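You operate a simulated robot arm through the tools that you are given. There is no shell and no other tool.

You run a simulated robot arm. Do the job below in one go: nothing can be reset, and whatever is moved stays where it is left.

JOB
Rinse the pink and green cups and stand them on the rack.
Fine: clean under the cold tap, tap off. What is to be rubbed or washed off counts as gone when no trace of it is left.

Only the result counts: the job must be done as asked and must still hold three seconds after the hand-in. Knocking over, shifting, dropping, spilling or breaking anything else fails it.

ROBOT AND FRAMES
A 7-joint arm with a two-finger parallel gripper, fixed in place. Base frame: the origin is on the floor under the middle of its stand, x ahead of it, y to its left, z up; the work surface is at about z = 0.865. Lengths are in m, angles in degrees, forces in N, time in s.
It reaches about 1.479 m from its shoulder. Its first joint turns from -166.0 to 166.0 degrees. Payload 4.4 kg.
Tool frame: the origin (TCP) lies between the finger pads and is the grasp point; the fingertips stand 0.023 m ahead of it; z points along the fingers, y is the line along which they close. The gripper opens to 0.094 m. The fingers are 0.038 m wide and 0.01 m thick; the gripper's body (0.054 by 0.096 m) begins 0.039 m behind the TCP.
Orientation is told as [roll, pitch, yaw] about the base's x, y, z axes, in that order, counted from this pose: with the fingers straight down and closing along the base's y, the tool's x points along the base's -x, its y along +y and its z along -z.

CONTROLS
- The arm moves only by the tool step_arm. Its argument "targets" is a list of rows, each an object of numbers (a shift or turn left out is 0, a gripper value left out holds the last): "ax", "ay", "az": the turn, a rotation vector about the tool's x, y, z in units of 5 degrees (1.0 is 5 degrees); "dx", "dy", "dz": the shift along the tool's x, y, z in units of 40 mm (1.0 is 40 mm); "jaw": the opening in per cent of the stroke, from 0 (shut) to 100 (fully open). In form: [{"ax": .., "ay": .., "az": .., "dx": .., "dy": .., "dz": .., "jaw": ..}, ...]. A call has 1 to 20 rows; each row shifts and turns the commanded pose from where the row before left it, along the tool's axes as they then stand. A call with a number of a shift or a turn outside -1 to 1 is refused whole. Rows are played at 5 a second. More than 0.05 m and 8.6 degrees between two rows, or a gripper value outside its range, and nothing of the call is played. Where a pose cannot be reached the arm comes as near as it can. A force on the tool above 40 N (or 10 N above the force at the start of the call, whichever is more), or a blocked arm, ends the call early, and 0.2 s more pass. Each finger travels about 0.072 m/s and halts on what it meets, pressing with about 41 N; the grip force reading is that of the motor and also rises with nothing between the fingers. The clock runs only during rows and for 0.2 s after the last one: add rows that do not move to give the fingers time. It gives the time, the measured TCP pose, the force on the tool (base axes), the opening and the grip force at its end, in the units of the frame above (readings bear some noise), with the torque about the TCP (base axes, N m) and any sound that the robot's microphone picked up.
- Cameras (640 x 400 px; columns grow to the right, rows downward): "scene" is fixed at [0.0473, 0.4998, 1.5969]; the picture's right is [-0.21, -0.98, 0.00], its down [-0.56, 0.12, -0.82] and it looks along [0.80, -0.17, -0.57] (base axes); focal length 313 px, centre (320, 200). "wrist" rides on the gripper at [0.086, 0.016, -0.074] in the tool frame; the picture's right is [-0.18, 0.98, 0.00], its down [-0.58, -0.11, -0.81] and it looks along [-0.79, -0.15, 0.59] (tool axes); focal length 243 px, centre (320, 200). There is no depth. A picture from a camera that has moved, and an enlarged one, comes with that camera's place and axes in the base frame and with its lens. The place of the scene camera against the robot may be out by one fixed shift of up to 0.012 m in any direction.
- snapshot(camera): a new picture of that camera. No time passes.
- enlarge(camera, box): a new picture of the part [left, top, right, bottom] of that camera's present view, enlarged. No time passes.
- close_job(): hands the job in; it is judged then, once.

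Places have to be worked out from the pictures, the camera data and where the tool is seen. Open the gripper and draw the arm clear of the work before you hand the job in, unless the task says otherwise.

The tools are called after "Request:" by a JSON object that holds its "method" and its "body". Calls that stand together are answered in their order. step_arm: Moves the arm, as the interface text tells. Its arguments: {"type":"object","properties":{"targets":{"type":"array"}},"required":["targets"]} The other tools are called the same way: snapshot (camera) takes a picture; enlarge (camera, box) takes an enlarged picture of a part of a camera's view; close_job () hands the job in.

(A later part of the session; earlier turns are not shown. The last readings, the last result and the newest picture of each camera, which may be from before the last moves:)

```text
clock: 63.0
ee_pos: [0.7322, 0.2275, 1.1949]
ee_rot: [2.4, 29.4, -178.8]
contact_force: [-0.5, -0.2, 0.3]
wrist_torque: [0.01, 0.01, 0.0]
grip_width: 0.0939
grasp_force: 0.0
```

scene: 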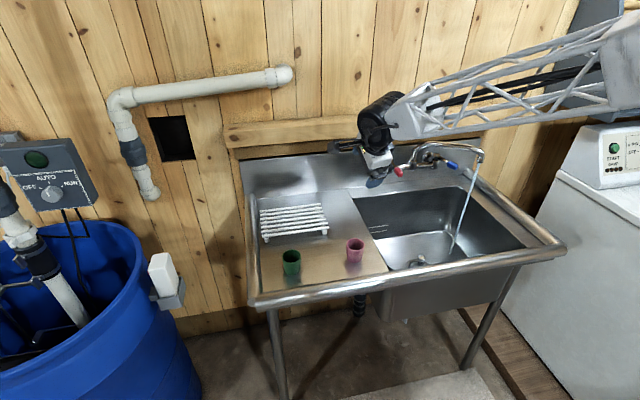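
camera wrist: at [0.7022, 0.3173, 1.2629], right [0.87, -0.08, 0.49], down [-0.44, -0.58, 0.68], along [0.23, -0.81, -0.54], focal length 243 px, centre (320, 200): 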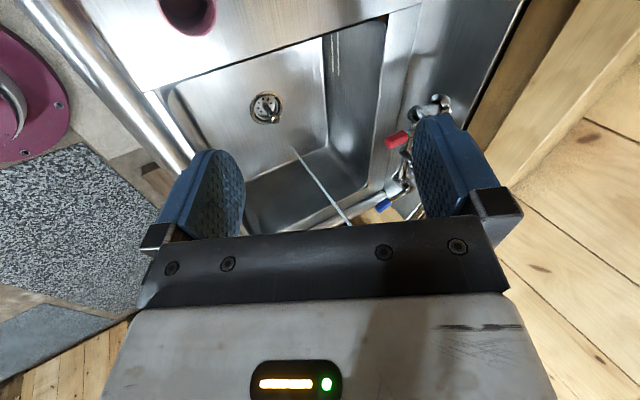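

That works well: the arm is now at yaw -179° with the fingers pointing forward and the camera on top. I'll tilt further forward to 60° here.

Request:
{"method": "step_arm", "body": {"targets": [{"ay": 1}, {"ay": 1}, {"ay": 1}, {"ay": 1}, {"ay": 1}, {"ay": 1}]}}

Request:
{"method": "snapshot", "body": {"camera": "wrist"}}

Request:
{"method": "snapshot", "body": {"camera": "scene"}}

```text
clock: 64.4
ee_pos: [0.7343, 0.2288, 1.1951]
ee_rot: [4.1, 59.2, -176.3]
contact_force: [0.6, 0.1, -0.2]
wrist_torque: [0.0, -0.01, 0.02]
grip_width: 0.0936
grasp_force: 0.1
```

```text
taken
camera wrist: at [0.7125, 0.2163, 1.3084], right [-0.09, -0.99, -0.12], down [-0.99, 0.1, -0.1], along [0.11, 0.11, -0.99], focal length 243 px, centre (320, 200)
```

wrist: 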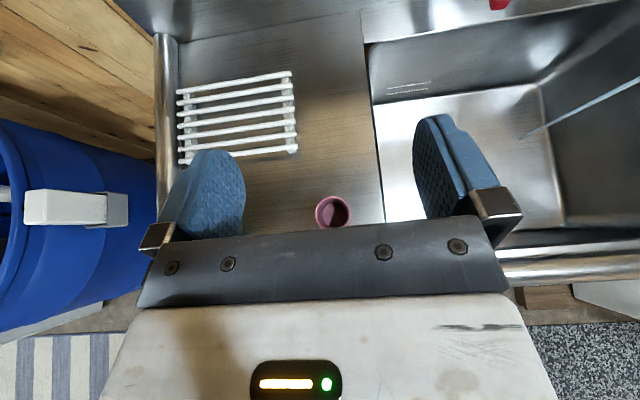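

```text
taken
```

scene: 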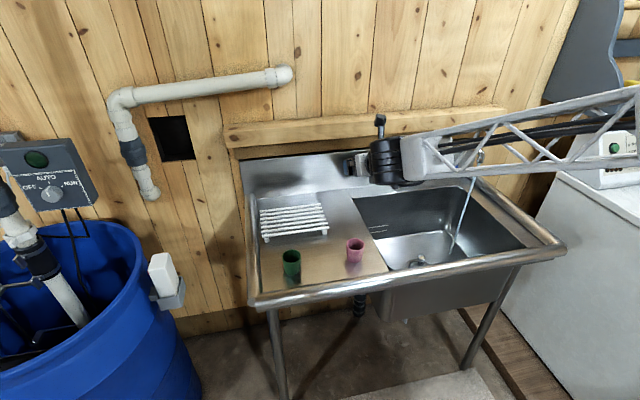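

Now pointing forward with the camera on top and a small roll error. I'll correct the roll, descend to about (0.69, 0.242, 1.05), and re-measure the pink cup with the wrist camera.

Request:
{"method": "step_arm", "body": {"targets": [{"az": 0.49}, {"dx": -0.92, "dy": -0.076, "dz": 0.22}, {"dx": -0.92, "dy": -0.076, "dz": 0.22}, {"dx": -0.92, "dy": -0.076, "dz": 0.22}, {"dx": -0.92, "dy": -0.076, "dz": 0.22}]}}

Request:
{"method": "snapshot", "body": {"camera": "wrist"}}

Request:
{"method": "snapshot", "body": {"camera": "scene"}}

```text
clock: 65.6
ee_pos: [0.6892, 0.2402, 1.0506]
ee_rot: [0.0, 59.6, 178.8]
contact_force: [-0.4, -0.8, -0.7]
wrist_torque: [-0.02, -0.01, -0.02]
grip_width: 0.094
grasp_force: 0.0
```

```text
taken
camera wrist: at [0.6678, 0.2249, 1.1612], right [-0.11, -0.98, -0.16], down [-0.99, 0.13, -0.09], along [0.11, 0.15, -0.98], focal length 243 px, centre (320, 200)
```

wrist: 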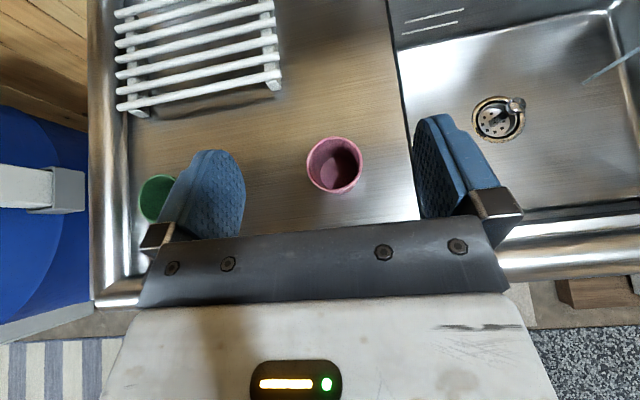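

```text
taken
```

scene: 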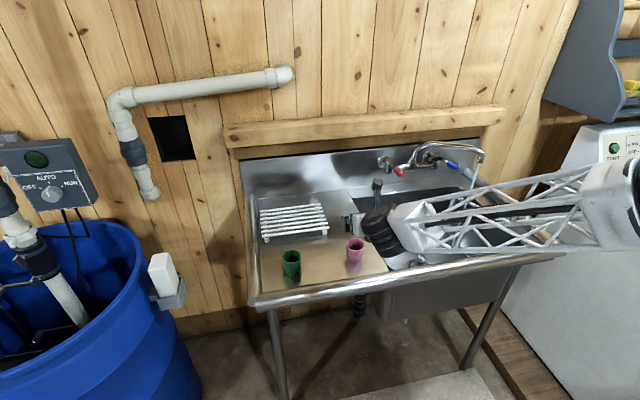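

The pose is clean: roll 0, tilt 59.6°, yaw 178.8°. I'll enlarge the pink cup to fix its centre and look at the dirt inside.

Request:
{"method": "enlarge", "body": {"camera": "wrist", "box": [286, 125, 382, 205]}}

Request:
{"method": "enlarge", "body": {"camera": "scene", "box": [330, 200, 442, 280]}}

```text
5.00 times, centred on (334, 165) of wrist
camera zoom: at [0.6678, 0.2249, 1.1612], right [-0.11, -0.98, -0.16], down [-0.99, 0.13, -0.09], along [0.11, 0.15, -0.98], focal length 1213 px, centre (250, 375)
```

zoom: 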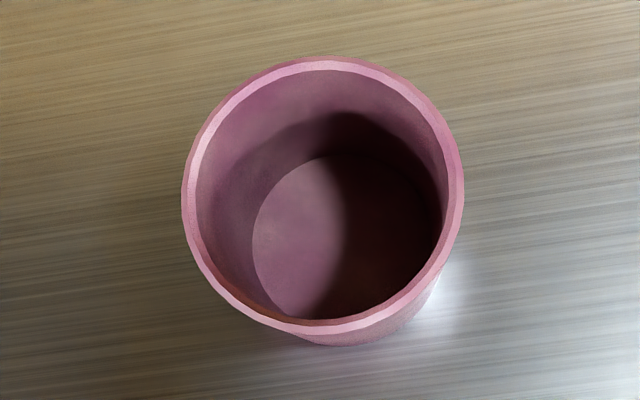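

```text
5.00 times, centred on (386, 240) of scene
camera zoom: at [0.0473, 0.4998, 1.5969], right [-0.21, -0.98, 0.0], down [-0.56, 0.12, -0.82], along [0.8, -0.17, -0.57], focal length 1567 px, centre (-10, 0)
```

zoom: 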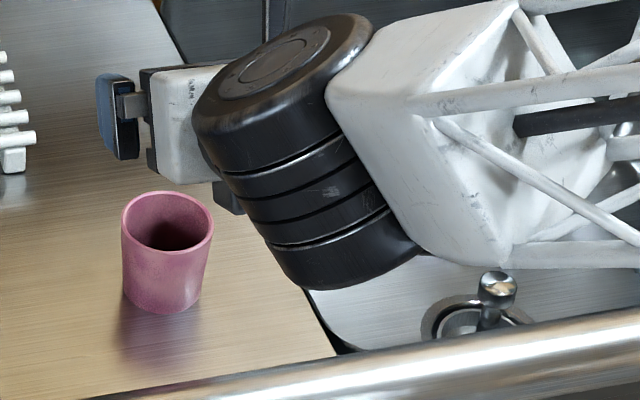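

The pink cup centre is at (0.7295, 0.242) with its rim at about 0.923. I'll descend with open fingers to either side of it, stopping at z≈0.93 to check clearance.

Request:
{"method": "step_arm", "body": {"targets": [{"dx": -0.797, "dy": -0.018, "dz": 0.63}, {"dx": -0.797, "dy": -0.018, "dz": 0.63}, {"dx": -0.797, "dy": -0.018, "dz": 0.63}]}}

Request:
{"method": "snapshot", "body": {"camera": "wrist"}}

Request:
{"method": "enlarge", "body": {"camera": "scene", "box": [300, 190, 460, 290]}}

```text
clock: 66.4
ee_pos: [0.7034, 0.2437, 0.9318]
ee_rot: [0.0, 59.5, 178.6]
contact_force: [0.3, -0.2, -0.1]
wrist_torque: [0.0, -0.01, 0.0]
grip_width: 0.0939
grasp_force: 0.0
```

```text
taken
camera wrist: at [0.6826, 0.229, 1.042], right [-0.11, -0.98, -0.16], down [-0.99, 0.13, -0.09], along [0.11, 0.15, -0.98], focal length 243 px, centre (320, 200)
```

wrist: 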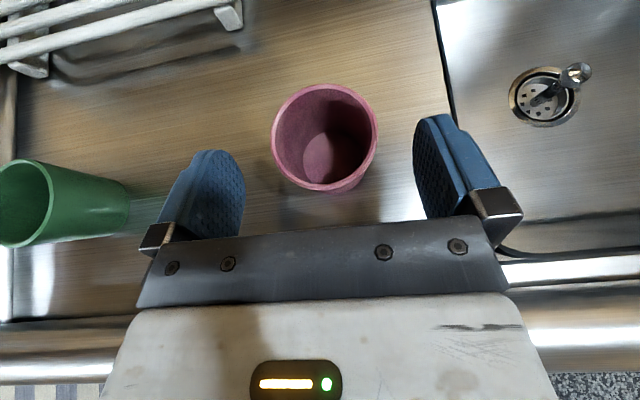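

```text
4.00 times, centred on (380, 240) of scene
camera zoom: at [0.0473, 0.4998, 1.5969], right [-0.21, -0.98, 0.0], down [-0.56, 0.12, -0.82], along [0.8, -0.17, -0.57], focal length 1254 px, centre (80, 40)
```

zoom: 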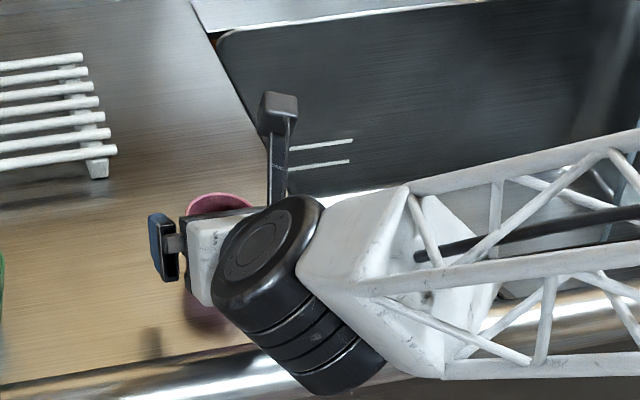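

From the two views, the black wrist housing would come very close to the front rail (x≈0.605, top ≈0.89) at this tilt. I'm reducing the tilt to 45°, which lifts the housing about 3 cm.

Request:
{"method": "step_arm", "body": {"targets": [{"ay": -1}, {"ay": -1}, {"ay": -0.9}]}}

Request:
{"method": "snapshot", "body": {"camera": "wrist"}}

Request:
{"method": "enlarge", "body": {"camera": "scene", "box": [300, 190, 460, 290]}}

```text
clock: 67.2
ee_pos: [0.7051, 0.243, 0.9307]
ee_rot: [-0.1, 45.0, 178.7]
contact_force: [0.5, 0.5, 0.3]
wrist_torque: [0.03, -0.02, 0.0]
grip_width: 0.0939
grasp_force: 0.0
```

```text
taken
camera wrist: at [0.7121, 0.2271, 1.0437], right [-0.15, -0.98, -0.13], down [-0.98, 0.13, 0.16], along [-0.14, 0.15, -0.98], focal length 243 px, centre (320, 200)
```

wrist: 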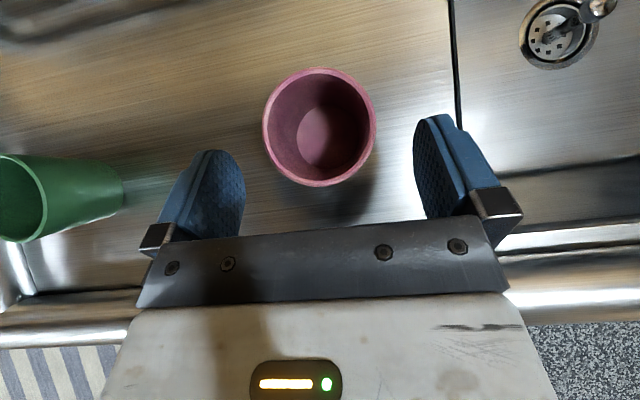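

```text
4.00 times, centred on (380, 240) of scene
camera zoom: at [0.0473, 0.4998, 1.5969], right [-0.21, -0.98, 0.0], down [-0.56, 0.12, -0.82], along [0.8, -0.17, -0.57], focal length 1254 px, centre (80, 40)
```

zoom: 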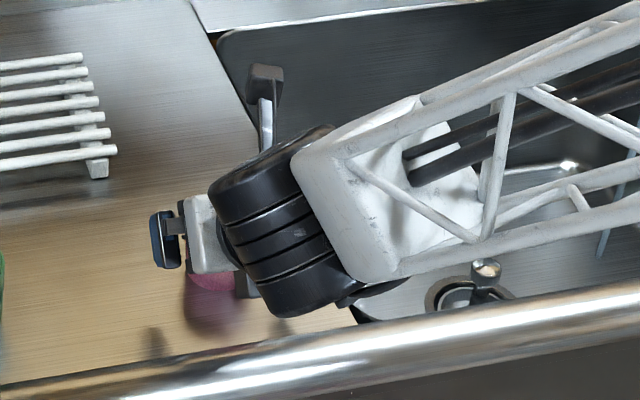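

The wrist housing is now well above the rail, and the cup is re-measured at (0.730, 0.241). I'll lower to z≈0.903 just behind the cup and then slide forward so it sits between the pads.

Request:
{"method": "step_arm", "body": {"targets": [{"dx": -0.25, "dy": 0.03, "dz": 0.25}, {"dx": -0.24, "dy": 0.015, "dz": 0.24}, {"dx": 0.22, "dz": 0.22}, {"dx": 0.213, "dz": 0.213}]}}

Request:
{"method": "snapshot", "body": {"camera": "wrist"}}

Request:
{"method": "enlarge", "body": {"camera": "scene", "box": [300, 190, 460, 290]}}

```text
clock: 68.2
ee_pos: [0.7296, 0.2414, 0.9035]
ee_rot: [0.1, 44.9, 178.9]
contact_force: [0.6, -0.8, 0.2]
wrist_torque: [0.0, 0.01, 0.01]
grip_width: 0.094
grasp_force: 0.0
```

```text
taken
camera wrist: at [0.737, 0.2245, 1.0159], right [-0.15, -0.98, -0.13], down [-0.98, 0.13, 0.16], along [-0.14, 0.15, -0.98], focal length 243 px, centre (320, 200)
```

wrist: 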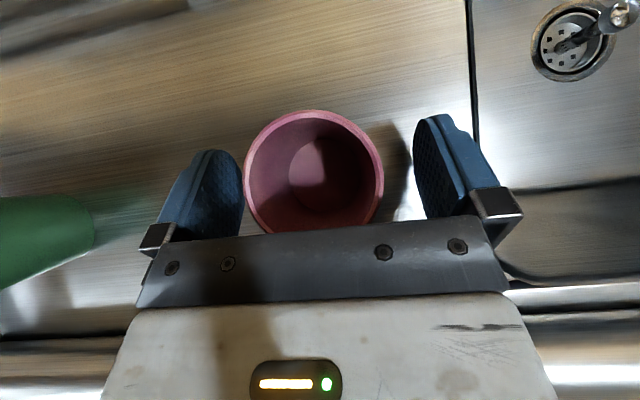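

```text
4.00 times, centred on (380, 240) of scene
camera zoom: at [0.0473, 0.4998, 1.5969], right [-0.21, -0.98, 0.0], down [-0.56, 0.12, -0.82], along [0.8, -0.17, -0.57], focal length 1254 px, centre (80, 40)
```

zoom: 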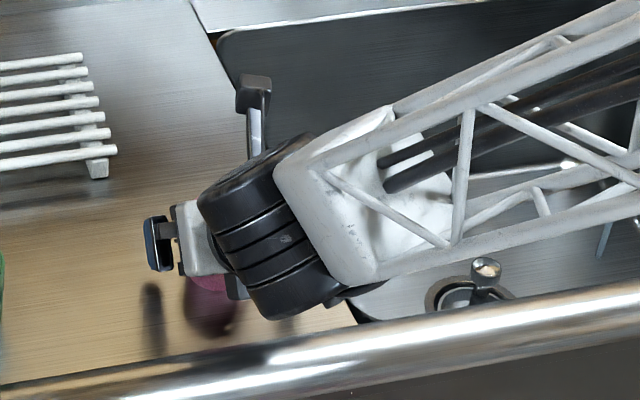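

The cup sits between the pads, within about 2 mm of centre. I'll close the gripper gently and check the grip.

Request:
{"method": "step_arm", "body": {"targets": [{"jaw": 45}, {}, {}, {}]}}

Request:
{"method": "snapshot", "body": {"camera": "wrist"}}

```text
clock: 69.2
ee_pos: [0.7303, 0.2411, 0.903]
ee_rot: [0.0, 44.9, 178.8]
contact_force: [0.1, -0.8, -0.4]
wrist_torque: [-0.02, -0.01, 0.0]
grip_width: 0.0565
grasp_force: 41.2
```

```text
taken
camera wrist: at [0.737, 0.2244, 1.016], right [-0.15, -0.98, -0.13], down [-0.98, 0.13, 0.16], along [-0.14, 0.15, -0.98], focal length 243 px, centre (320, 200)
```

wrist: 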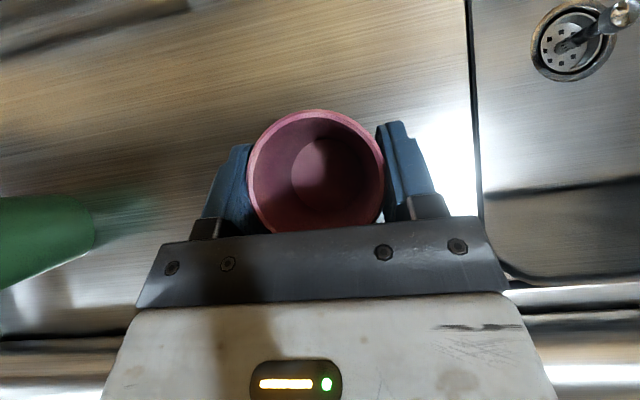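

The pink cup is held at 56.5 mm width. I'll lift it straight up by about 12 cm.

Request:
{"method": "step_arm", "body": {"targets": [{"dx": 0.53, "dz": -0.53}, {"dx": 0.53, "dz": -0.53}, {"dx": 0.53, "dz": -0.53}, {"dx": 0.53, "dz": -0.53}]}}

Request:
{"method": "snapshot", "body": {"camera": "wrist"}}

Request:
{"method": "snapshot", "body": {"camera": "scene"}}

```text
clock: 70.2
ee_pos: [0.7305, 0.2414, 1.0212]
ee_rot: [0.0, 44.9, 178.8]
contact_force: [0.9, -0.8, 0.0]
wrist_torque: [-0.01, 0.02, -0.01]
grip_width: 0.0563
grasp_force: 41.3
```

```text
taken
camera wrist: at [0.7378, 0.226, 1.1351], right [-0.15, -0.98, -0.13], down [-0.98, 0.13, 0.16], along [-0.14, 0.15, -0.98], focal length 243 px, centre (320, 200)
```

wrist: 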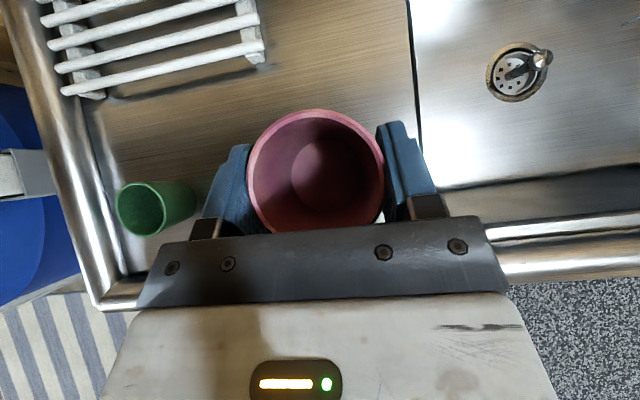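

```text
taken
```

scene: 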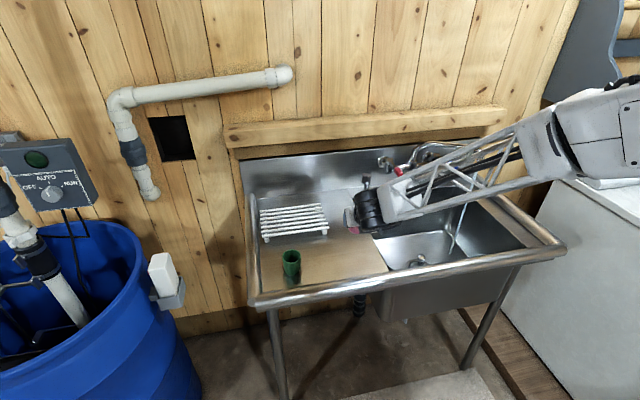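

The cup is held securely. I'll take a close look inside it now as a "before" reference for the rinse.

Request:
{"method": "enlarge", "body": {"camera": "wrist", "box": [232, 100, 400, 240]}}

Request:
{"method": "enlarge", "body": {"camera": "wrist", "box": [100, 165, 212, 249]}}

```text
2.86 times, centred on (316, 170) of wrist
camera zoom: at [0.7378, 0.226, 1.1351], right [-0.15, -0.98, -0.13], down [-0.98, 0.13, 0.16], along [-0.14, 0.15, -0.98], focal length 693 px, centre (331, 286)
```

zoom: 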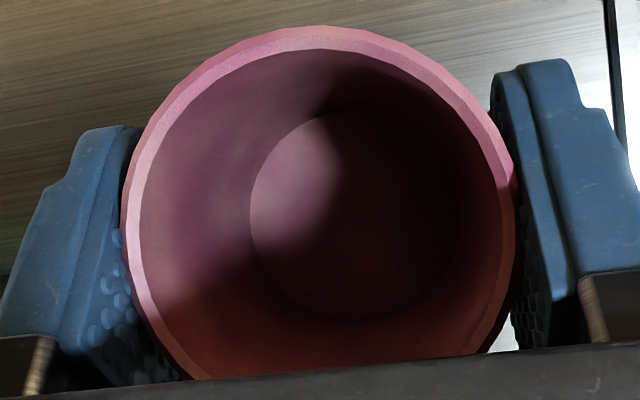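

```text
4.76 times, centred on (156, 207) of wrist
camera zoom: at [0.7378, 0.226, 1.1351], right [-0.15, -0.98, -0.13], down [-0.98, 0.13, 0.16], along [-0.14, 0.15, -0.98], focal length 1155 px, centre (1101, 167)
```

zoom: 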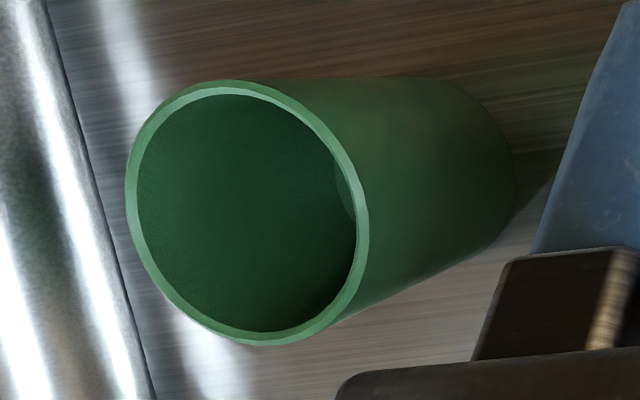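

Now I'll carry the cup across, in front of the tap, to about (0.815, -0.27, 0.98). This stays clear of the spout and the stream.

Request:
{"method": "step_arm", "body": {"targets": [{"dx": 0.07, "dy": 0.98, "dz": 0.18}, {"dx": 0.07, "dy": 0.98, "dz": 0.18}, {"dx": 0.07, "dy": 0.98, "dz": 0.18}, {"dx": 0.07, "dy": 0.98, "dz": 0.18}, {"dx": 0.07, "dy": 0.98, "dz": 0.18}, {"dx": 0.07, "dy": 0.98, "dz": 0.18}, {"dx": 0.07, "dy": 0.98, "dz": 0.18}, {"dx": 0.07, "dy": 0.98, "dz": 0.18}, {"dx": 0.07, "dy": 0.98, "dz": 0.18}, {"dx": 0.07, "dy": 0.98, "dz": 0.18}, {"dx": 0.07, "dy": 0.98, "dz": 0.18}, {"dx": 0.07, "dy": 0.98, "dz": 0.18}, {"dx": 0.07, "dy": 0.98, "dz": 0.18}]}}

Request:
{"method": "snapshot", "body": {"camera": "wrist"}}

Request:
{"method": "snapshot", "body": {"camera": "scene"}}

```text
clock: 73.0
ee_pos: [0.8086, -0.2718, 0.981]
ee_rot: [0.0, 45.0, 178.8]
contact_force: [-0.9, -0.6, 0.4]
wrist_torque: [-0.04, -0.01, -0.01]
grip_width: 0.0561
grasp_force: 41.0
```

```text
taken
camera wrist: at [0.8164, -0.2879, 1.0946], right [-0.15, -0.98, -0.13], down [-0.98, 0.13, 0.16], along [-0.14, 0.15, -0.98], focal length 243 px, centre (320, 200)
```

wrist: 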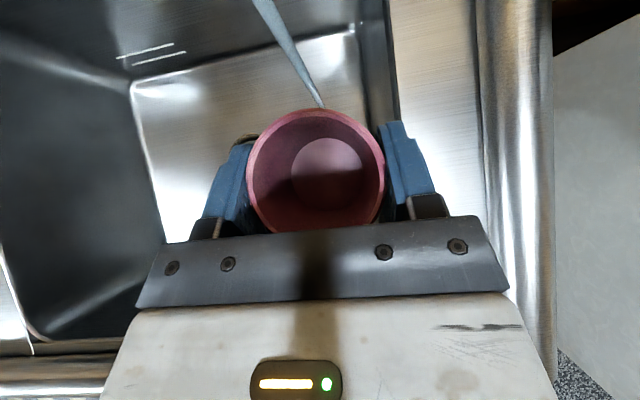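

```text
taken
```

scene: 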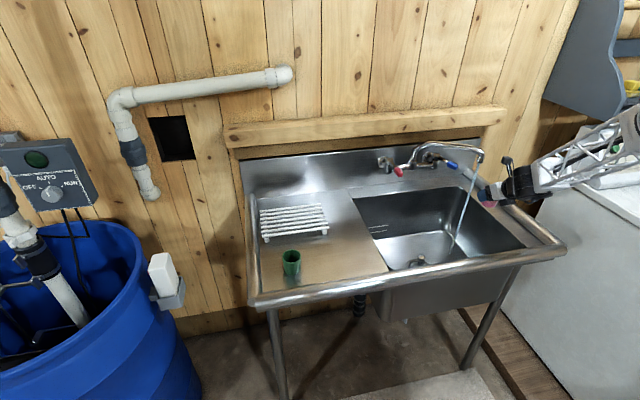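

The cup is in front of the stream. Combining four views, I now put the nozzle and stream at about (0.90, -0.257), with the nozzle tip at z≈1.07. I'll tilt the hand to about 80° so the camera and palm move back from above the cup mouth.

Request:
{"method": "step_arm", "body": {"targets": [{"ay": 1}, {"ay": 1}, {"ay": 1}, {"ay": 1}, {"ay": 1}, {"ay": 1}, {"ay": 0.8}]}}

Request:
{"method": "snapshot", "body": {"camera": "wrist"}}

Request:
{"method": "enlarge", "body": {"camera": "scene", "box": [420, 120, 580, 220]}}

```text
clock: 74.6
ee_pos: [0.8105, -0.2714, 0.9823]
ee_rot: [0.2, 79.1, 179.0]
contact_force: [-0.1, 0.4, -1.1]
wrist_torque: [0.0, 0.03, 0.01]
grip_width: 0.0561
grasp_force: 41.6
```

```text
taken
camera wrist: at [0.7525, -0.2855, 1.0803], right [-0.06, -0.98, -0.18], down [-0.9, 0.13, -0.42], along [0.43, 0.14, -0.89], focal length 243 px, centre (320, 200)
```

wrist: 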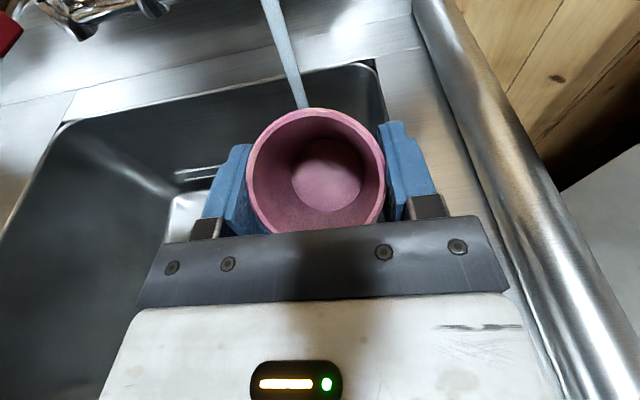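

```text
4.00 times, centred on (500, 170) of scene
camera zoom: at [0.0473, 0.4998, 1.5969], right [-0.21, -0.98, 0.0], down [-0.56, 0.12, -0.82], along [0.8, -0.17, -0.57], focal length 1254 px, centre (-400, 320)
```

zoom: 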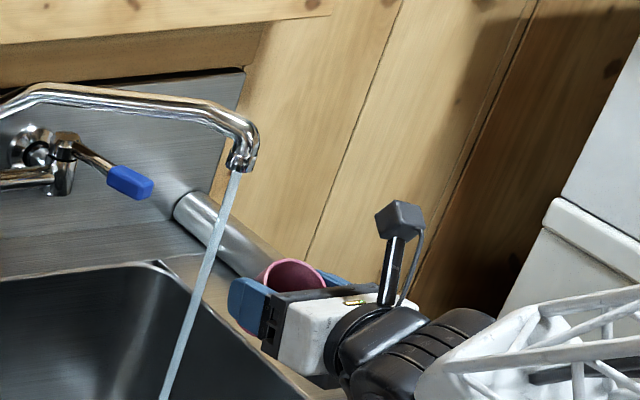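

From two views the stream stands at about (0.907, -0.254). I'll align y and move in to x≈0.87, just short of the stream, to check alignment.

Request:
{"method": "step_arm", "body": {"targets": [{"dx": -0.1, "dy": -0.225, "dz": 0.52}, {"dx": -0.1, "dy": -0.225, "dz": 0.52}, {"dx": -0.05, "dz": 0.52}]}}

Request:
{"method": "snapshot", "body": {"camera": "wrist"}}

Request:
{"method": "snapshot", "body": {"camera": "scene"}}

```text
clock: 75.4
ee_pos: [0.8701, -0.2535, 0.9606]
ee_rot: [0.0, 79.0, 178.9]
contact_force: [-0.5, 0.2, -0.4]
wrist_torque: [0.03, 0.02, -0.01]
grip_width: 0.0561
grasp_force: 41.2
```

```text
taken
camera wrist: at [0.8125, -0.2687, 1.0593], right [-0.06, -0.98, -0.18], down [-0.9, 0.13, -0.42], along [0.43, 0.14, -0.89], focal length 243 px, centre (320, 200)
```

wrist: 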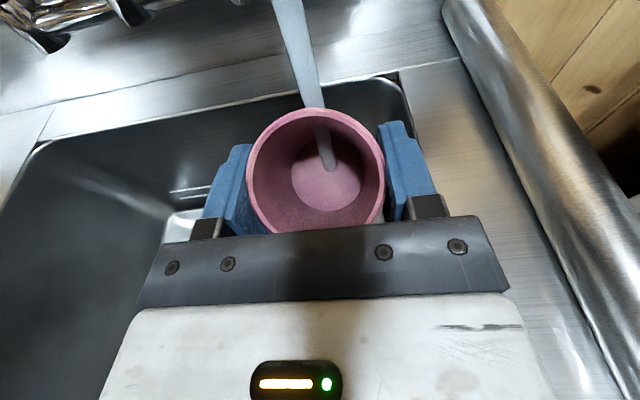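

```text
taken
```

scene: 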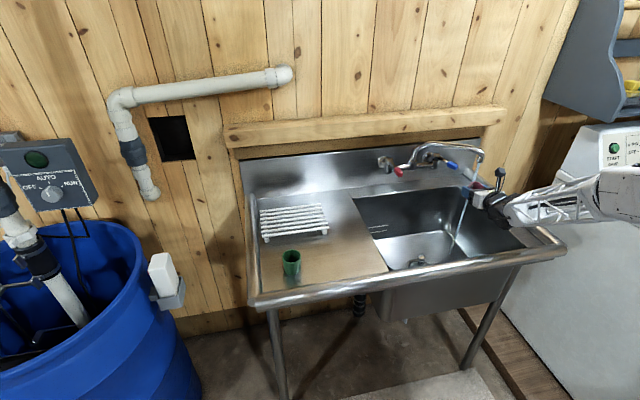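

The stream now appears to enter the cup mouth and strike the inside. I'll look closer from both cameras to confirm.

Request:
{"method": "enlarge", "body": {"camera": "wrist", "box": [232, 90, 400, 240]}}

Request:
{"method": "enlarge", "body": {"camera": "scene", "box": [420, 130, 548, 250]}}

```text
2.67 times, centred on (316, 165) of wrist
camera zoom: at [0.8125, -0.2687, 1.0593], right [-0.06, -0.98, -0.18], down [-0.9, 0.13, -0.42], along [0.43, 0.14, -0.89], focal length 647 px, centre (331, 293)
```

zoom: 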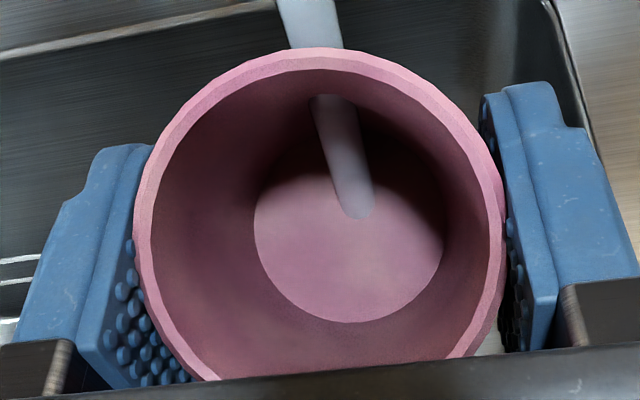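

```text
3.33 times, centred on (484, 190) of scene
camera zoom: at [0.0473, 0.4998, 1.5969], right [-0.21, -0.98, 0.0], down [-0.56, 0.12, -0.82], along [0.8, -0.17, -0.57], focal length 1045 px, centre (-227, 233)
```

zoom: 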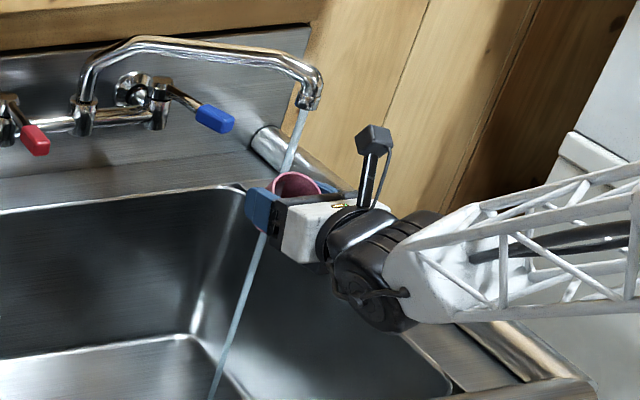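

The stream is still passing just in front of the mouth and through the drawn wall. I'll advance about 36 mm so it falls through the opening.

Request:
{"method": "step_arm", "body": {"targets": [{"dx": 0.085, "dz": 0.45}, {"dx": 0.085, "dz": 0.44}]}}

Request:
{"method": "enlarge", "body": {"camera": "wrist", "box": [232, 90, 400, 240]}}

Request:
{"method": "enlarge", "body": {"camera": "scene", "box": [420, 130, 548, 250]}}

```text
clock: 76.0
ee_pos: [0.9067, -0.2534, 0.9594]
ee_rot: [0.2, 78.9, 178.9]
contact_force: [0.0, 0.0, -0.4]
wrist_torque: [-0.06, -0.02, -0.03]
grip_width: 0.0562
grasp_force: 40.2
```

```text
2.67 times, centred on (316, 165) of wrist
camera zoom: at [0.8484, -0.2686, 1.0584], right [-0.06, -0.98, -0.18], down [-0.9, 0.13, -0.42], along [0.43, 0.14, -0.89], focal length 647 px, centre (331, 293)
```

zoom: 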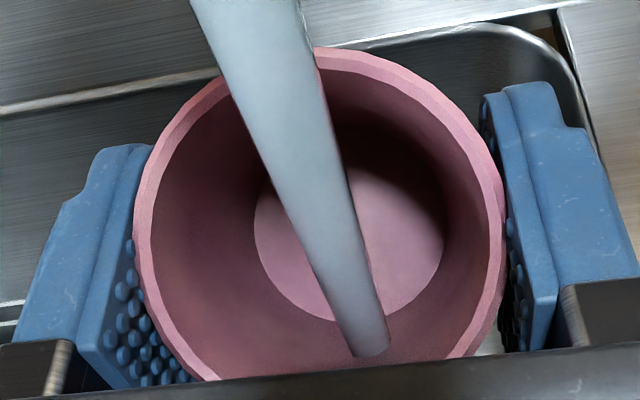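

```text
3.33 times, centred on (484, 190) of scene
camera zoom: at [0.0473, 0.4998, 1.5969], right [-0.21, -0.98, 0.0], down [-0.56, 0.12, -0.82], along [0.8, -0.17, -0.57], focal length 1045 px, centre (-227, 233)
```

zoom: 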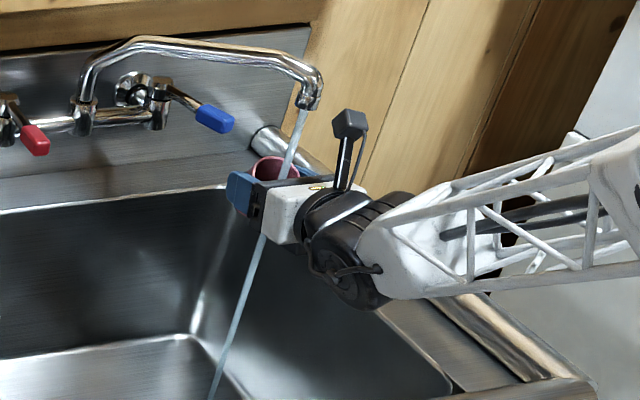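

The stream now falls through the mouth onto the inside. I'll hold it here a few seconds with small shifts so the water reaches the bottom and the walls.

Request:
{"method": "step_arm", "body": {"targets": [{}, {}, {}, {}, {"dz": -0.1}, {"dz": -0.1}, {}, {}, {"dy": 0.15}, {"dy": 0.15}, {}, {"dy": -0.15}, {"dy": -0.15}, {"dy": -0.15}, {"dy": -0.15}, {}, {"dy": 0.15}, {"dy": 0.15}, {}, {}]}}

Request:
{"method": "enlarge", "body": {"camera": "wrist", "box": [232, 90, 400, 240]}}

Request:
{"method": "enlarge", "body": {"camera": "scene", "box": [452, 165, 500, 195]}}

```text
clock: 80.2
ee_pos: [0.8986, -0.2545, 0.962]
ee_rot: [0.0, 79.0, 178.8]
contact_force: [0.5, 0.4, 0.1]
wrist_torque: [-0.01, 0.01, -0.01]
grip_width: 0.0562
grasp_force: 41.0
```

```text
2.67 times, centred on (316, 165) of wrist
camera zoom: at [0.8409, -0.2689, 1.0608], right [-0.06, -0.98, -0.18], down [-0.9, 0.13, -0.42], along [0.43, 0.14, -0.89], focal length 647 px, centre (331, 293)
```

zoom: 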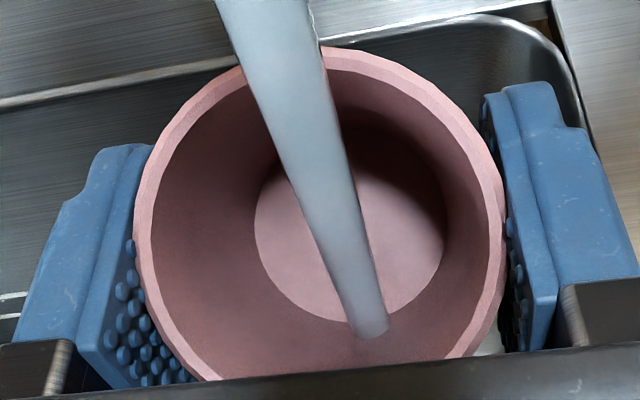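

```text
13.33 times, centred on (476, 180) of scene
camera zoom: at [0.0473, 0.4998, 1.5969], right [-0.21, -0.98, 0.0], down [-0.56, 0.12, -0.82], along [0.8, -0.17, -0.57], focal length 4179 px, centre (-1760, 467)
```

zoom: 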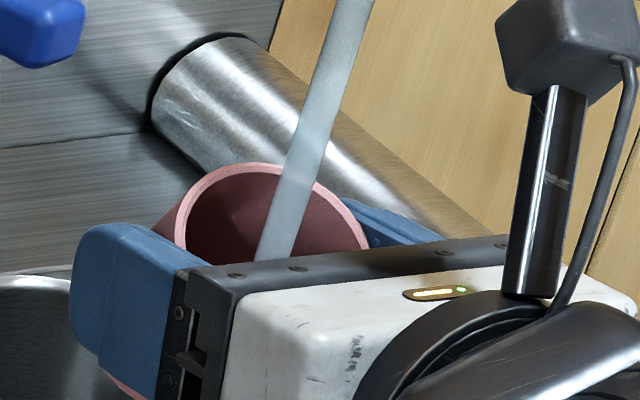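

The cup's colour is shifting from a purplish film to a cleaner salmon pink, so the rinse is working. I'll continue rinsing with small movements.

Request:
{"method": "step_arm", "body": {"targets": [{}, {}, {"dz": 0.1}, {"dz": 0.1}, {}, {}, {"dy": 0.15}, {"dy": 0.15}, {}, {"dy": -0.15}, {"dy": -0.15}, {"dy": -0.15}, {"dy": -0.15}, {}, {"dy": 0.15}, {"dy": 0.15}, {}, {}, {}, {}]}}

Request:
{"method": "enlarge", "body": {"camera": "wrist", "box": [232, 90, 400, 240]}}

Request:
{"method": "enlarge", "body": {"camera": "scene", "box": [452, 165, 500, 195]}}

```text
clock: 84.4
ee_pos: [0.9065, -0.2539, 0.9599]
ee_rot: [0.1, 78.8, 178.9]
contact_force: [0.0, -0.6, 0.1]
wrist_torque: [0.0, 0.0, 0.03]
grip_width: 0.0562
grasp_force: 41.3
```

```text
2.67 times, centred on (316, 165) of wrist
camera zoom: at [0.8484, -0.2693, 1.0585], right [-0.06, -0.98, -0.18], down [-0.9, 0.13, -0.42], along [0.43, 0.14, -0.89], focal length 647 px, centre (331, 293)
```

zoom: 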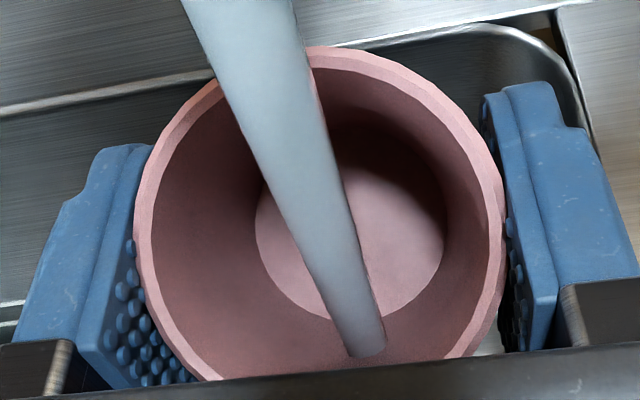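

```text
13.33 times, centred on (476, 180) of scene
camera zoom: at [0.0473, 0.4998, 1.5969], right [-0.21, -0.98, 0.0], down [-0.56, 0.12, -0.82], along [0.8, -0.17, -0.57], focal length 4179 px, centre (-1760, 467)
```

zoom: 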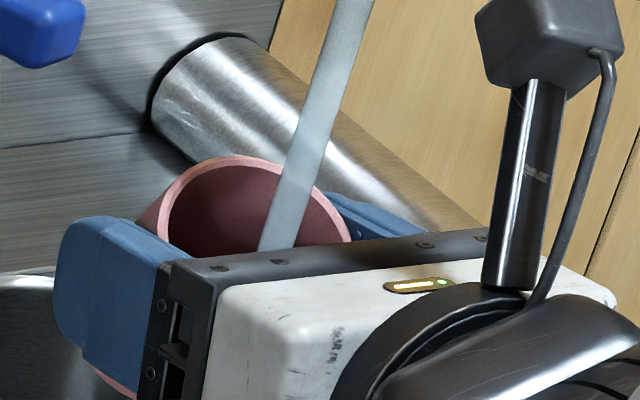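

Little changed between the last two views, so the inside looks nearly done. Next I'll spin the hand to pour the water out while the stream washes the outside.

Request:
{"method": "step_arm", "body": {"targets": [{"az": -1}, {"az": -1}, {"az": -1}, {"az": -1}, {"az": -1}, {"az": -1}, {"az": -1}, {"az": -1}, {"az": -1}, {"az": -1}, {"az": -1}, {"az": -1}, {}, {}, {}]}}

Request:
{"method": "snapshot", "body": {"camera": "wrist"}}

Request:
{"method": "enlarge", "body": {"camera": "scene", "box": [436, 145, 516, 205]}}

```text
clock: 87.6
ee_pos: [0.9074, -0.255, 0.9599]
ee_rot: [77.4, 29.5, -97.5]
contact_force: [0.6, -0.5, -0.1]
wrist_torque: [-0.01, 0.02, -0.03]
grip_width: 0.056
grasp_force: 40.7
```

```text
taken
camera wrist: at [0.845, -0.1864, 1.0297], right [0.13, -0.65, 0.75], down [-0.87, -0.43, -0.22], along [0.47, -0.62, -0.63], focal length 243 px, centre (320, 200)
```

wrist: 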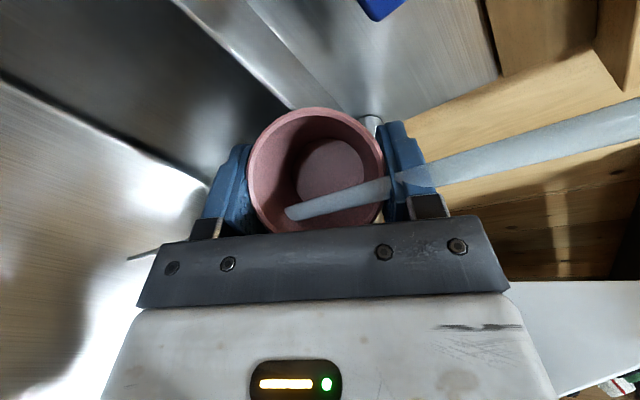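

```text
6.67 times, centred on (476, 175) of scene
camera zoom: at [0.0473, 0.4998, 1.5969], right [-0.21, -0.98, 0.0], down [-0.56, 0.12, -0.82], along [0.8, -0.17, -0.57], focal length 2089 px, centre (-720, 367)
```

zoom: 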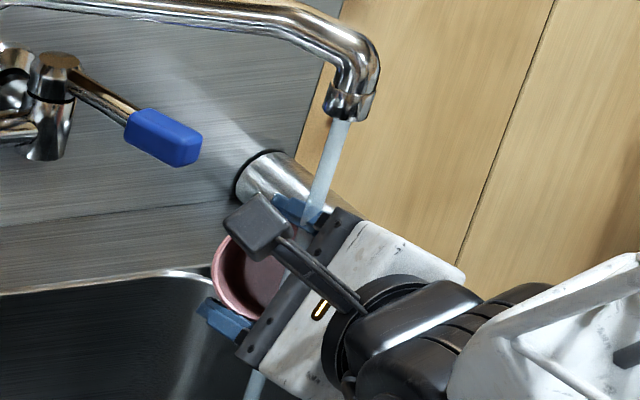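

The spin is going smoothly and the water runs over the outside. I'll continue to a total of about 150° so the cup tips fully downwards and empties into the basin.

Request:
{"method": "step_arm", "body": {"targets": [{"az": -1}, {"az": -1}, {"az": -1}, {"az": -1}, {"az": -1}, {"az": -1}, {"az": -1}, {"az": -1}, {"az": -1}, {"az": -1}, {"az": -1}, {"az": -1}, {"az": -1}, {"az": -1}, {"az": -1}, {"az": -1}, {"az": -1}, {"az": -1}, {}, {}]}}

Request:
{"method": "snapshot", "body": {"camera": "wrist"}}

Request:
{"method": "enlarge", "body": {"camera": "scene", "box": [436, 145, 516, 205]}}

```text
clock: 91.8
ee_pos: [0.9074, -0.254, 0.9598]
ee_rot: [68.6, -58.2, -72.8]
contact_force: [-0.3, -0.3, 0.0]
wrist_torque: [-0.02, 0.0, 0.03]
grip_width: 0.0556
grasp_force: 40.9
```

```text
taken
camera wrist: at [0.8211, -0.1952, 0.9083], right [0.14, 0.76, 0.64], down [-0.71, -0.37, 0.6], along [0.69, -0.54, 0.49], focal length 243 px, centre (320, 200)
```

wrist: 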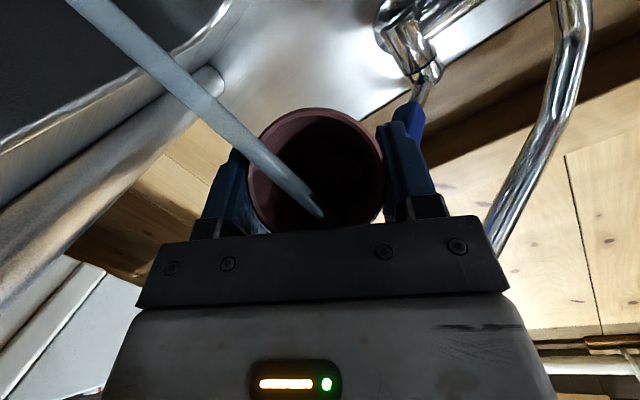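

```text
6.67 times, centred on (476, 175) of scene
camera zoom: at [0.0473, 0.4998, 1.5969], right [-0.21, -0.98, 0.0], down [-0.56, 0.12, -0.82], along [0.8, -0.17, -0.57], focal length 2089 px, centre (-720, 367)
```

zoom: 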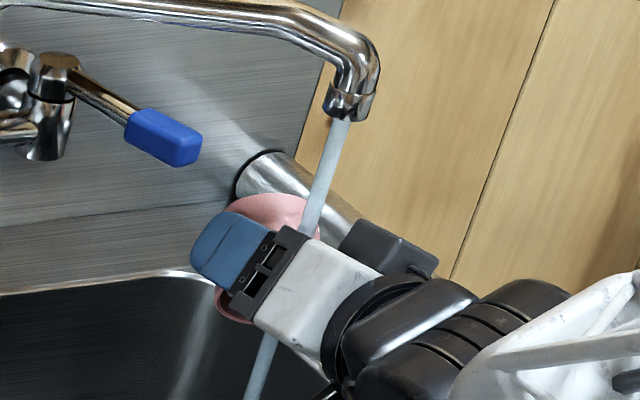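

The cup's outside is under the stream and its mouth faces downwards and back. I'll sweep slowly along x so the stream washes the outer wall and base, then look again.

Request:
{"method": "step_arm", "body": {"targets": [{"dz": -0.25}, {"dz": -0.25}, {}, {"dz": -0.25}, {"dz": -0.25}, {}, {}, {"dz": 0.25}, {"dz": 0.25}, {}, {"dz": 0.25}, {"dz": 0.25}, {}, {}]}}

Request:
{"method": "enlarge", "body": {"camera": "scene", "box": [452, 165, 500, 195]}}

Request:
{"method": "enlarge", "body": {"camera": "wrist", "box": [232, 90, 400, 240]}}

```text
clock: 94.8
ee_pos: [0.9067, -0.2553, 0.9609]
ee_rot: [68.7, -58.2, -72.8]
contact_force: [-0.1, -0.1, 0.3]
wrist_torque: [-0.04, -0.02, 0.01]
grip_width: 0.056
grasp_force: 41.6
```

```text
13.33 times, centred on (476, 180) of scene
camera zoom: at [0.0473, 0.4998, 1.5969], right [-0.21, -0.98, 0.0], down [-0.56, 0.12, -0.82], along [0.8, -0.17, -0.57], focal length 4179 px, centre (-1760, 467)
```

zoom: 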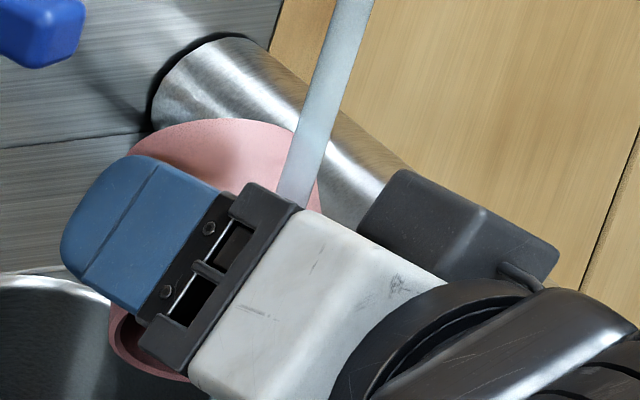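

```text
2.67 times, centred on (316, 165) of wrist
camera zoom: at [0.8211, -0.1952, 0.9087], right [0.14, 0.76, 0.64], down [-0.71, -0.37, 0.6], along [0.69, -0.54, 0.49], focal length 647 px, centre (331, 293)
```

zoom: 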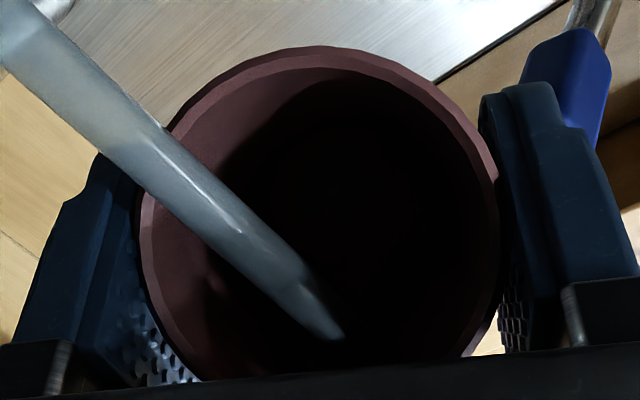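

The outside is now an even, clean pink. I'll back out of the stream first and then spin the cup upright again.

Request:
{"method": "step_arm", "body": {"targets": [{"dz": -0.8}, {"dz": -0.8}, {"dz": -0.8}, {}, {"az": 1}, {"az": 1}, {"az": 1}, {"az": 1}, {"az": 1}, {"az": 1}, {"az": 1}, {"az": 1}, {"az": 1}, {"az": 1}, {"az": 1}, {"az": 1}, {"az": 1}, {"az": 1}, {"az": 1}]}}

Request:
{"method": "step_arm", "body": {"targets": [{"az": 1}, {"az": 1}, {"az": 1}, {"az": 1}, {"az": 1}, {"az": 1}, {"az": 1}, {"az": 1}, {"az": 1}, {"az": 1}, {"az": 1}, {"az": 1}, {"az": 1}, {"az": 1}, {"az": 1}]}}

Request:
{"method": "snapshot", "body": {"camera": "wrist"}}

Request:
{"method": "snapshot", "body": {"camera": "scene"}}

```text
clock: 98.8
ee_pos: [0.8116, -0.2529, 0.9785]
ee_rot: [78.5, 14.8, -94.3]
contact_force: [-0.1, 0.8, -0.7]
wrist_torque: [0.03, 0.04, 0.01]
grip_width: 0.056
grasp_force: 40.9
```

```text
clock: 102.0
ee_pos: [0.8136, -0.2529, 0.9789]
ee_rot: [-0.3, 78.9, 178.4]
contact_force: [-0.1, -0.3, -0.3]
wrist_torque: [0.02, -0.02, 0.02]
grip_width: 0.0561
grasp_force: 41.0
```

```text
taken
camera wrist: at [0.7544, -0.2678, 1.077], right [-0.06, -0.98, -0.18], down [-0.9, 0.13, -0.42], along [0.43, 0.14, -0.89], focal length 243 px, centre (320, 200)
```

wrist: 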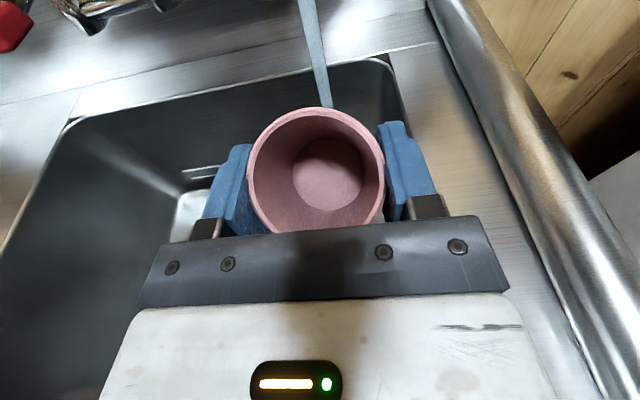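

```text
taken
```

scene: 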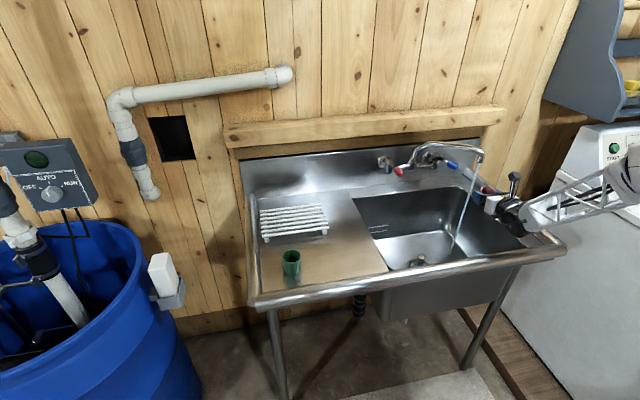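

I'll enlarge the pink cup, now upright and out of the stream, to check for any remaining trace inside or out.

Request:
{"method": "enlarge", "body": {"camera": "wrist", "box": [240, 100, 392, 240]}}

Request:
{"method": "enlarge", "body": {"camera": "scene", "box": [462, 165, 518, 205]}}

```text
2.86 times, centred on (316, 170) of wrist
camera zoom: at [0.7544, -0.2678, 1.077], right [-0.06, -0.98, -0.18], down [-0.9, 0.13, -0.42], along [0.43, 0.14, -0.89], focal length 693 px, centre (331, 286)
```

zoom: 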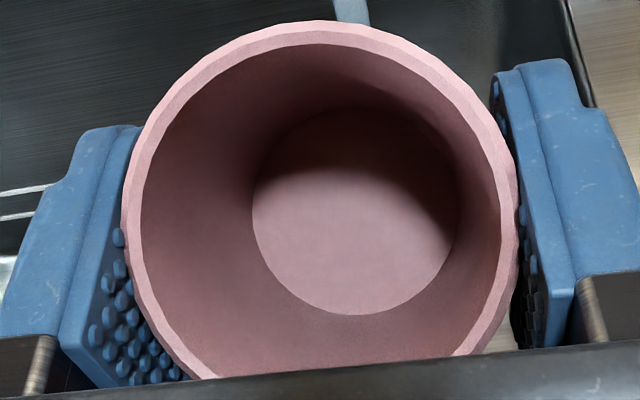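

```text
10.00 times, centred on (490, 185) of scene
camera zoom: at [0.0473, 0.4998, 1.5969], right [-0.21, -0.98, 0.0], down [-0.56, 0.12, -0.82], along [0.8, -0.17, -0.57], focal length 3134 px, centre (-1380, 350)
```

zoom: 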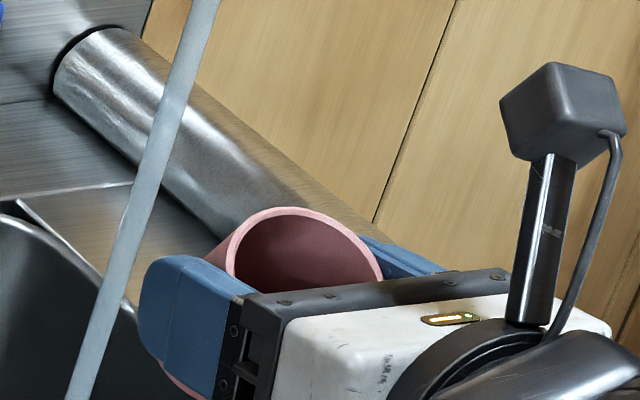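

The pink cup now looks uniformly clean with no mottling left. I'll bring it back to the upright 45° carrying pose, raise it, and carry it left in front of the rack.

Request:
{"method": "step_arm", "body": {"targets": [{"ay": -1}, {"ay": -1}, {"ay": -1}, {"ay": -1}, {"ay": -1}, {"ay": -1}, {"ay": -0.78}, {"dx": 0.5, "dz": -0.5}, {"dx": 0.5, "dz": -0.5}]}}

Request:
{"method": "step_arm", "body": {"targets": [{"dy": -1}, {"dy": -1}, {"dy": -1}, {"dy": -1}, {"dy": -1}, {"dy": -1}, {"dy": -1}, {"dy": -1}, {"dy": -1}, {"dy": -1}, {"dy": -1}, {"dy": -1}, {"dy": -1}, {"dy": -1}, {"dy": -1}]}}

Request:
{"method": "snapshot", "body": {"camera": "wrist"}}

Request:
{"method": "snapshot", "body": {"camera": "scene"}}

```text
clock: 104.0
ee_pos: [0.8128, -0.2518, 1.0345]
ee_rot: [0.1, 45.0, 178.7]
contact_force: [-1.0, 0.1, -0.2]
wrist_torque: [0.01, -0.01, 0.02]
grip_width: 0.0559
grasp_force: 41.3
```

```text
clock: 107.2
ee_pos: [0.8238, 0.347, 1.0349]
ee_rot: [0.0, 45.1, 178.8]
contact_force: [0.4, 0.8, 0.0]
wrist_torque: [-0.02, -0.04, -0.04]
grip_width: 0.0562
grasp_force: 41.2
```

```text
taken
camera wrist: at [0.8313, 0.3313, 1.1485], right [-0.15, -0.98, -0.13], down [-0.98, 0.13, 0.16], along [-0.14, 0.15, -0.98], focal length 243 px, centre (320, 200)
```

wrist: 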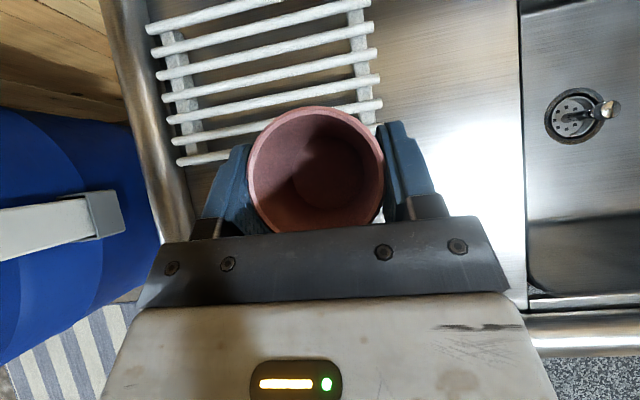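

```text
taken
```

scene: 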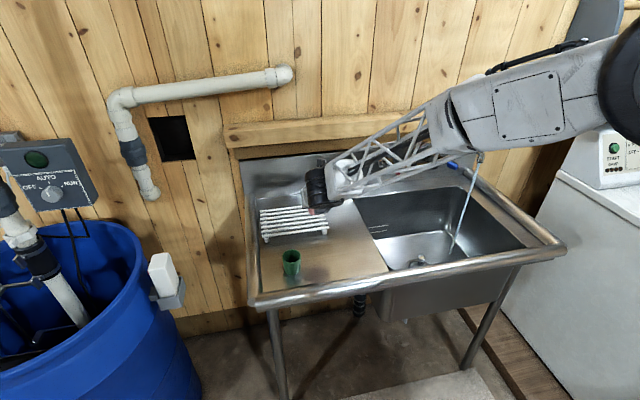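

The cup is in front of the rack. I'll enlarge the rack in the wrist view to work out the bar positions for a stable spot.

Request:
{"method": "enlarge", "body": {"camera": "wrist", "box": [140, 0, 396, 160]}}

Request:
{"method": "enlarge", "body": {"camera": "scene", "box": [250, 190, 346, 250]}}

```text
2.50 times, centred on (268, 80) of wrist
camera zoom: at [0.8313, 0.3313, 1.1485], right [-0.15, -0.98, -0.13], down [-0.98, 0.13, 0.16], along [-0.14, 0.15, -0.98], focal length 606 px, centre (450, 500)
```

zoom: 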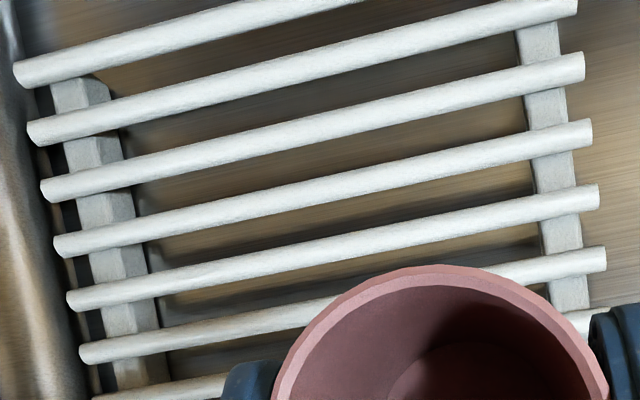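

```text
6.67 times, centred on (298, 220) of scene
camera zoom: at [0.0473, 0.4998, 1.5969], right [-0.21, -0.98, 0.0], down [-0.56, 0.12, -0.82], along [0.8, -0.17, -0.57], focal length 2089 px, centre (467, 67)
```

zoom: 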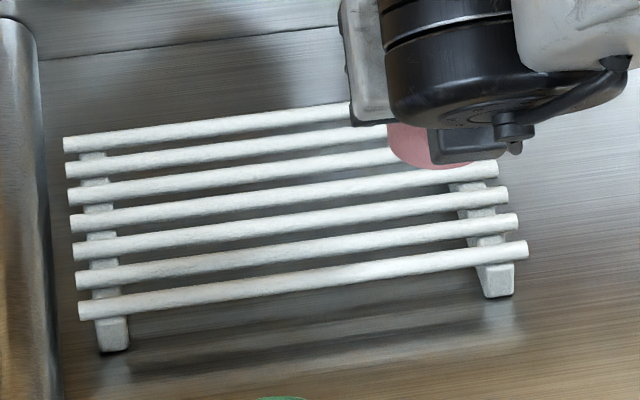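

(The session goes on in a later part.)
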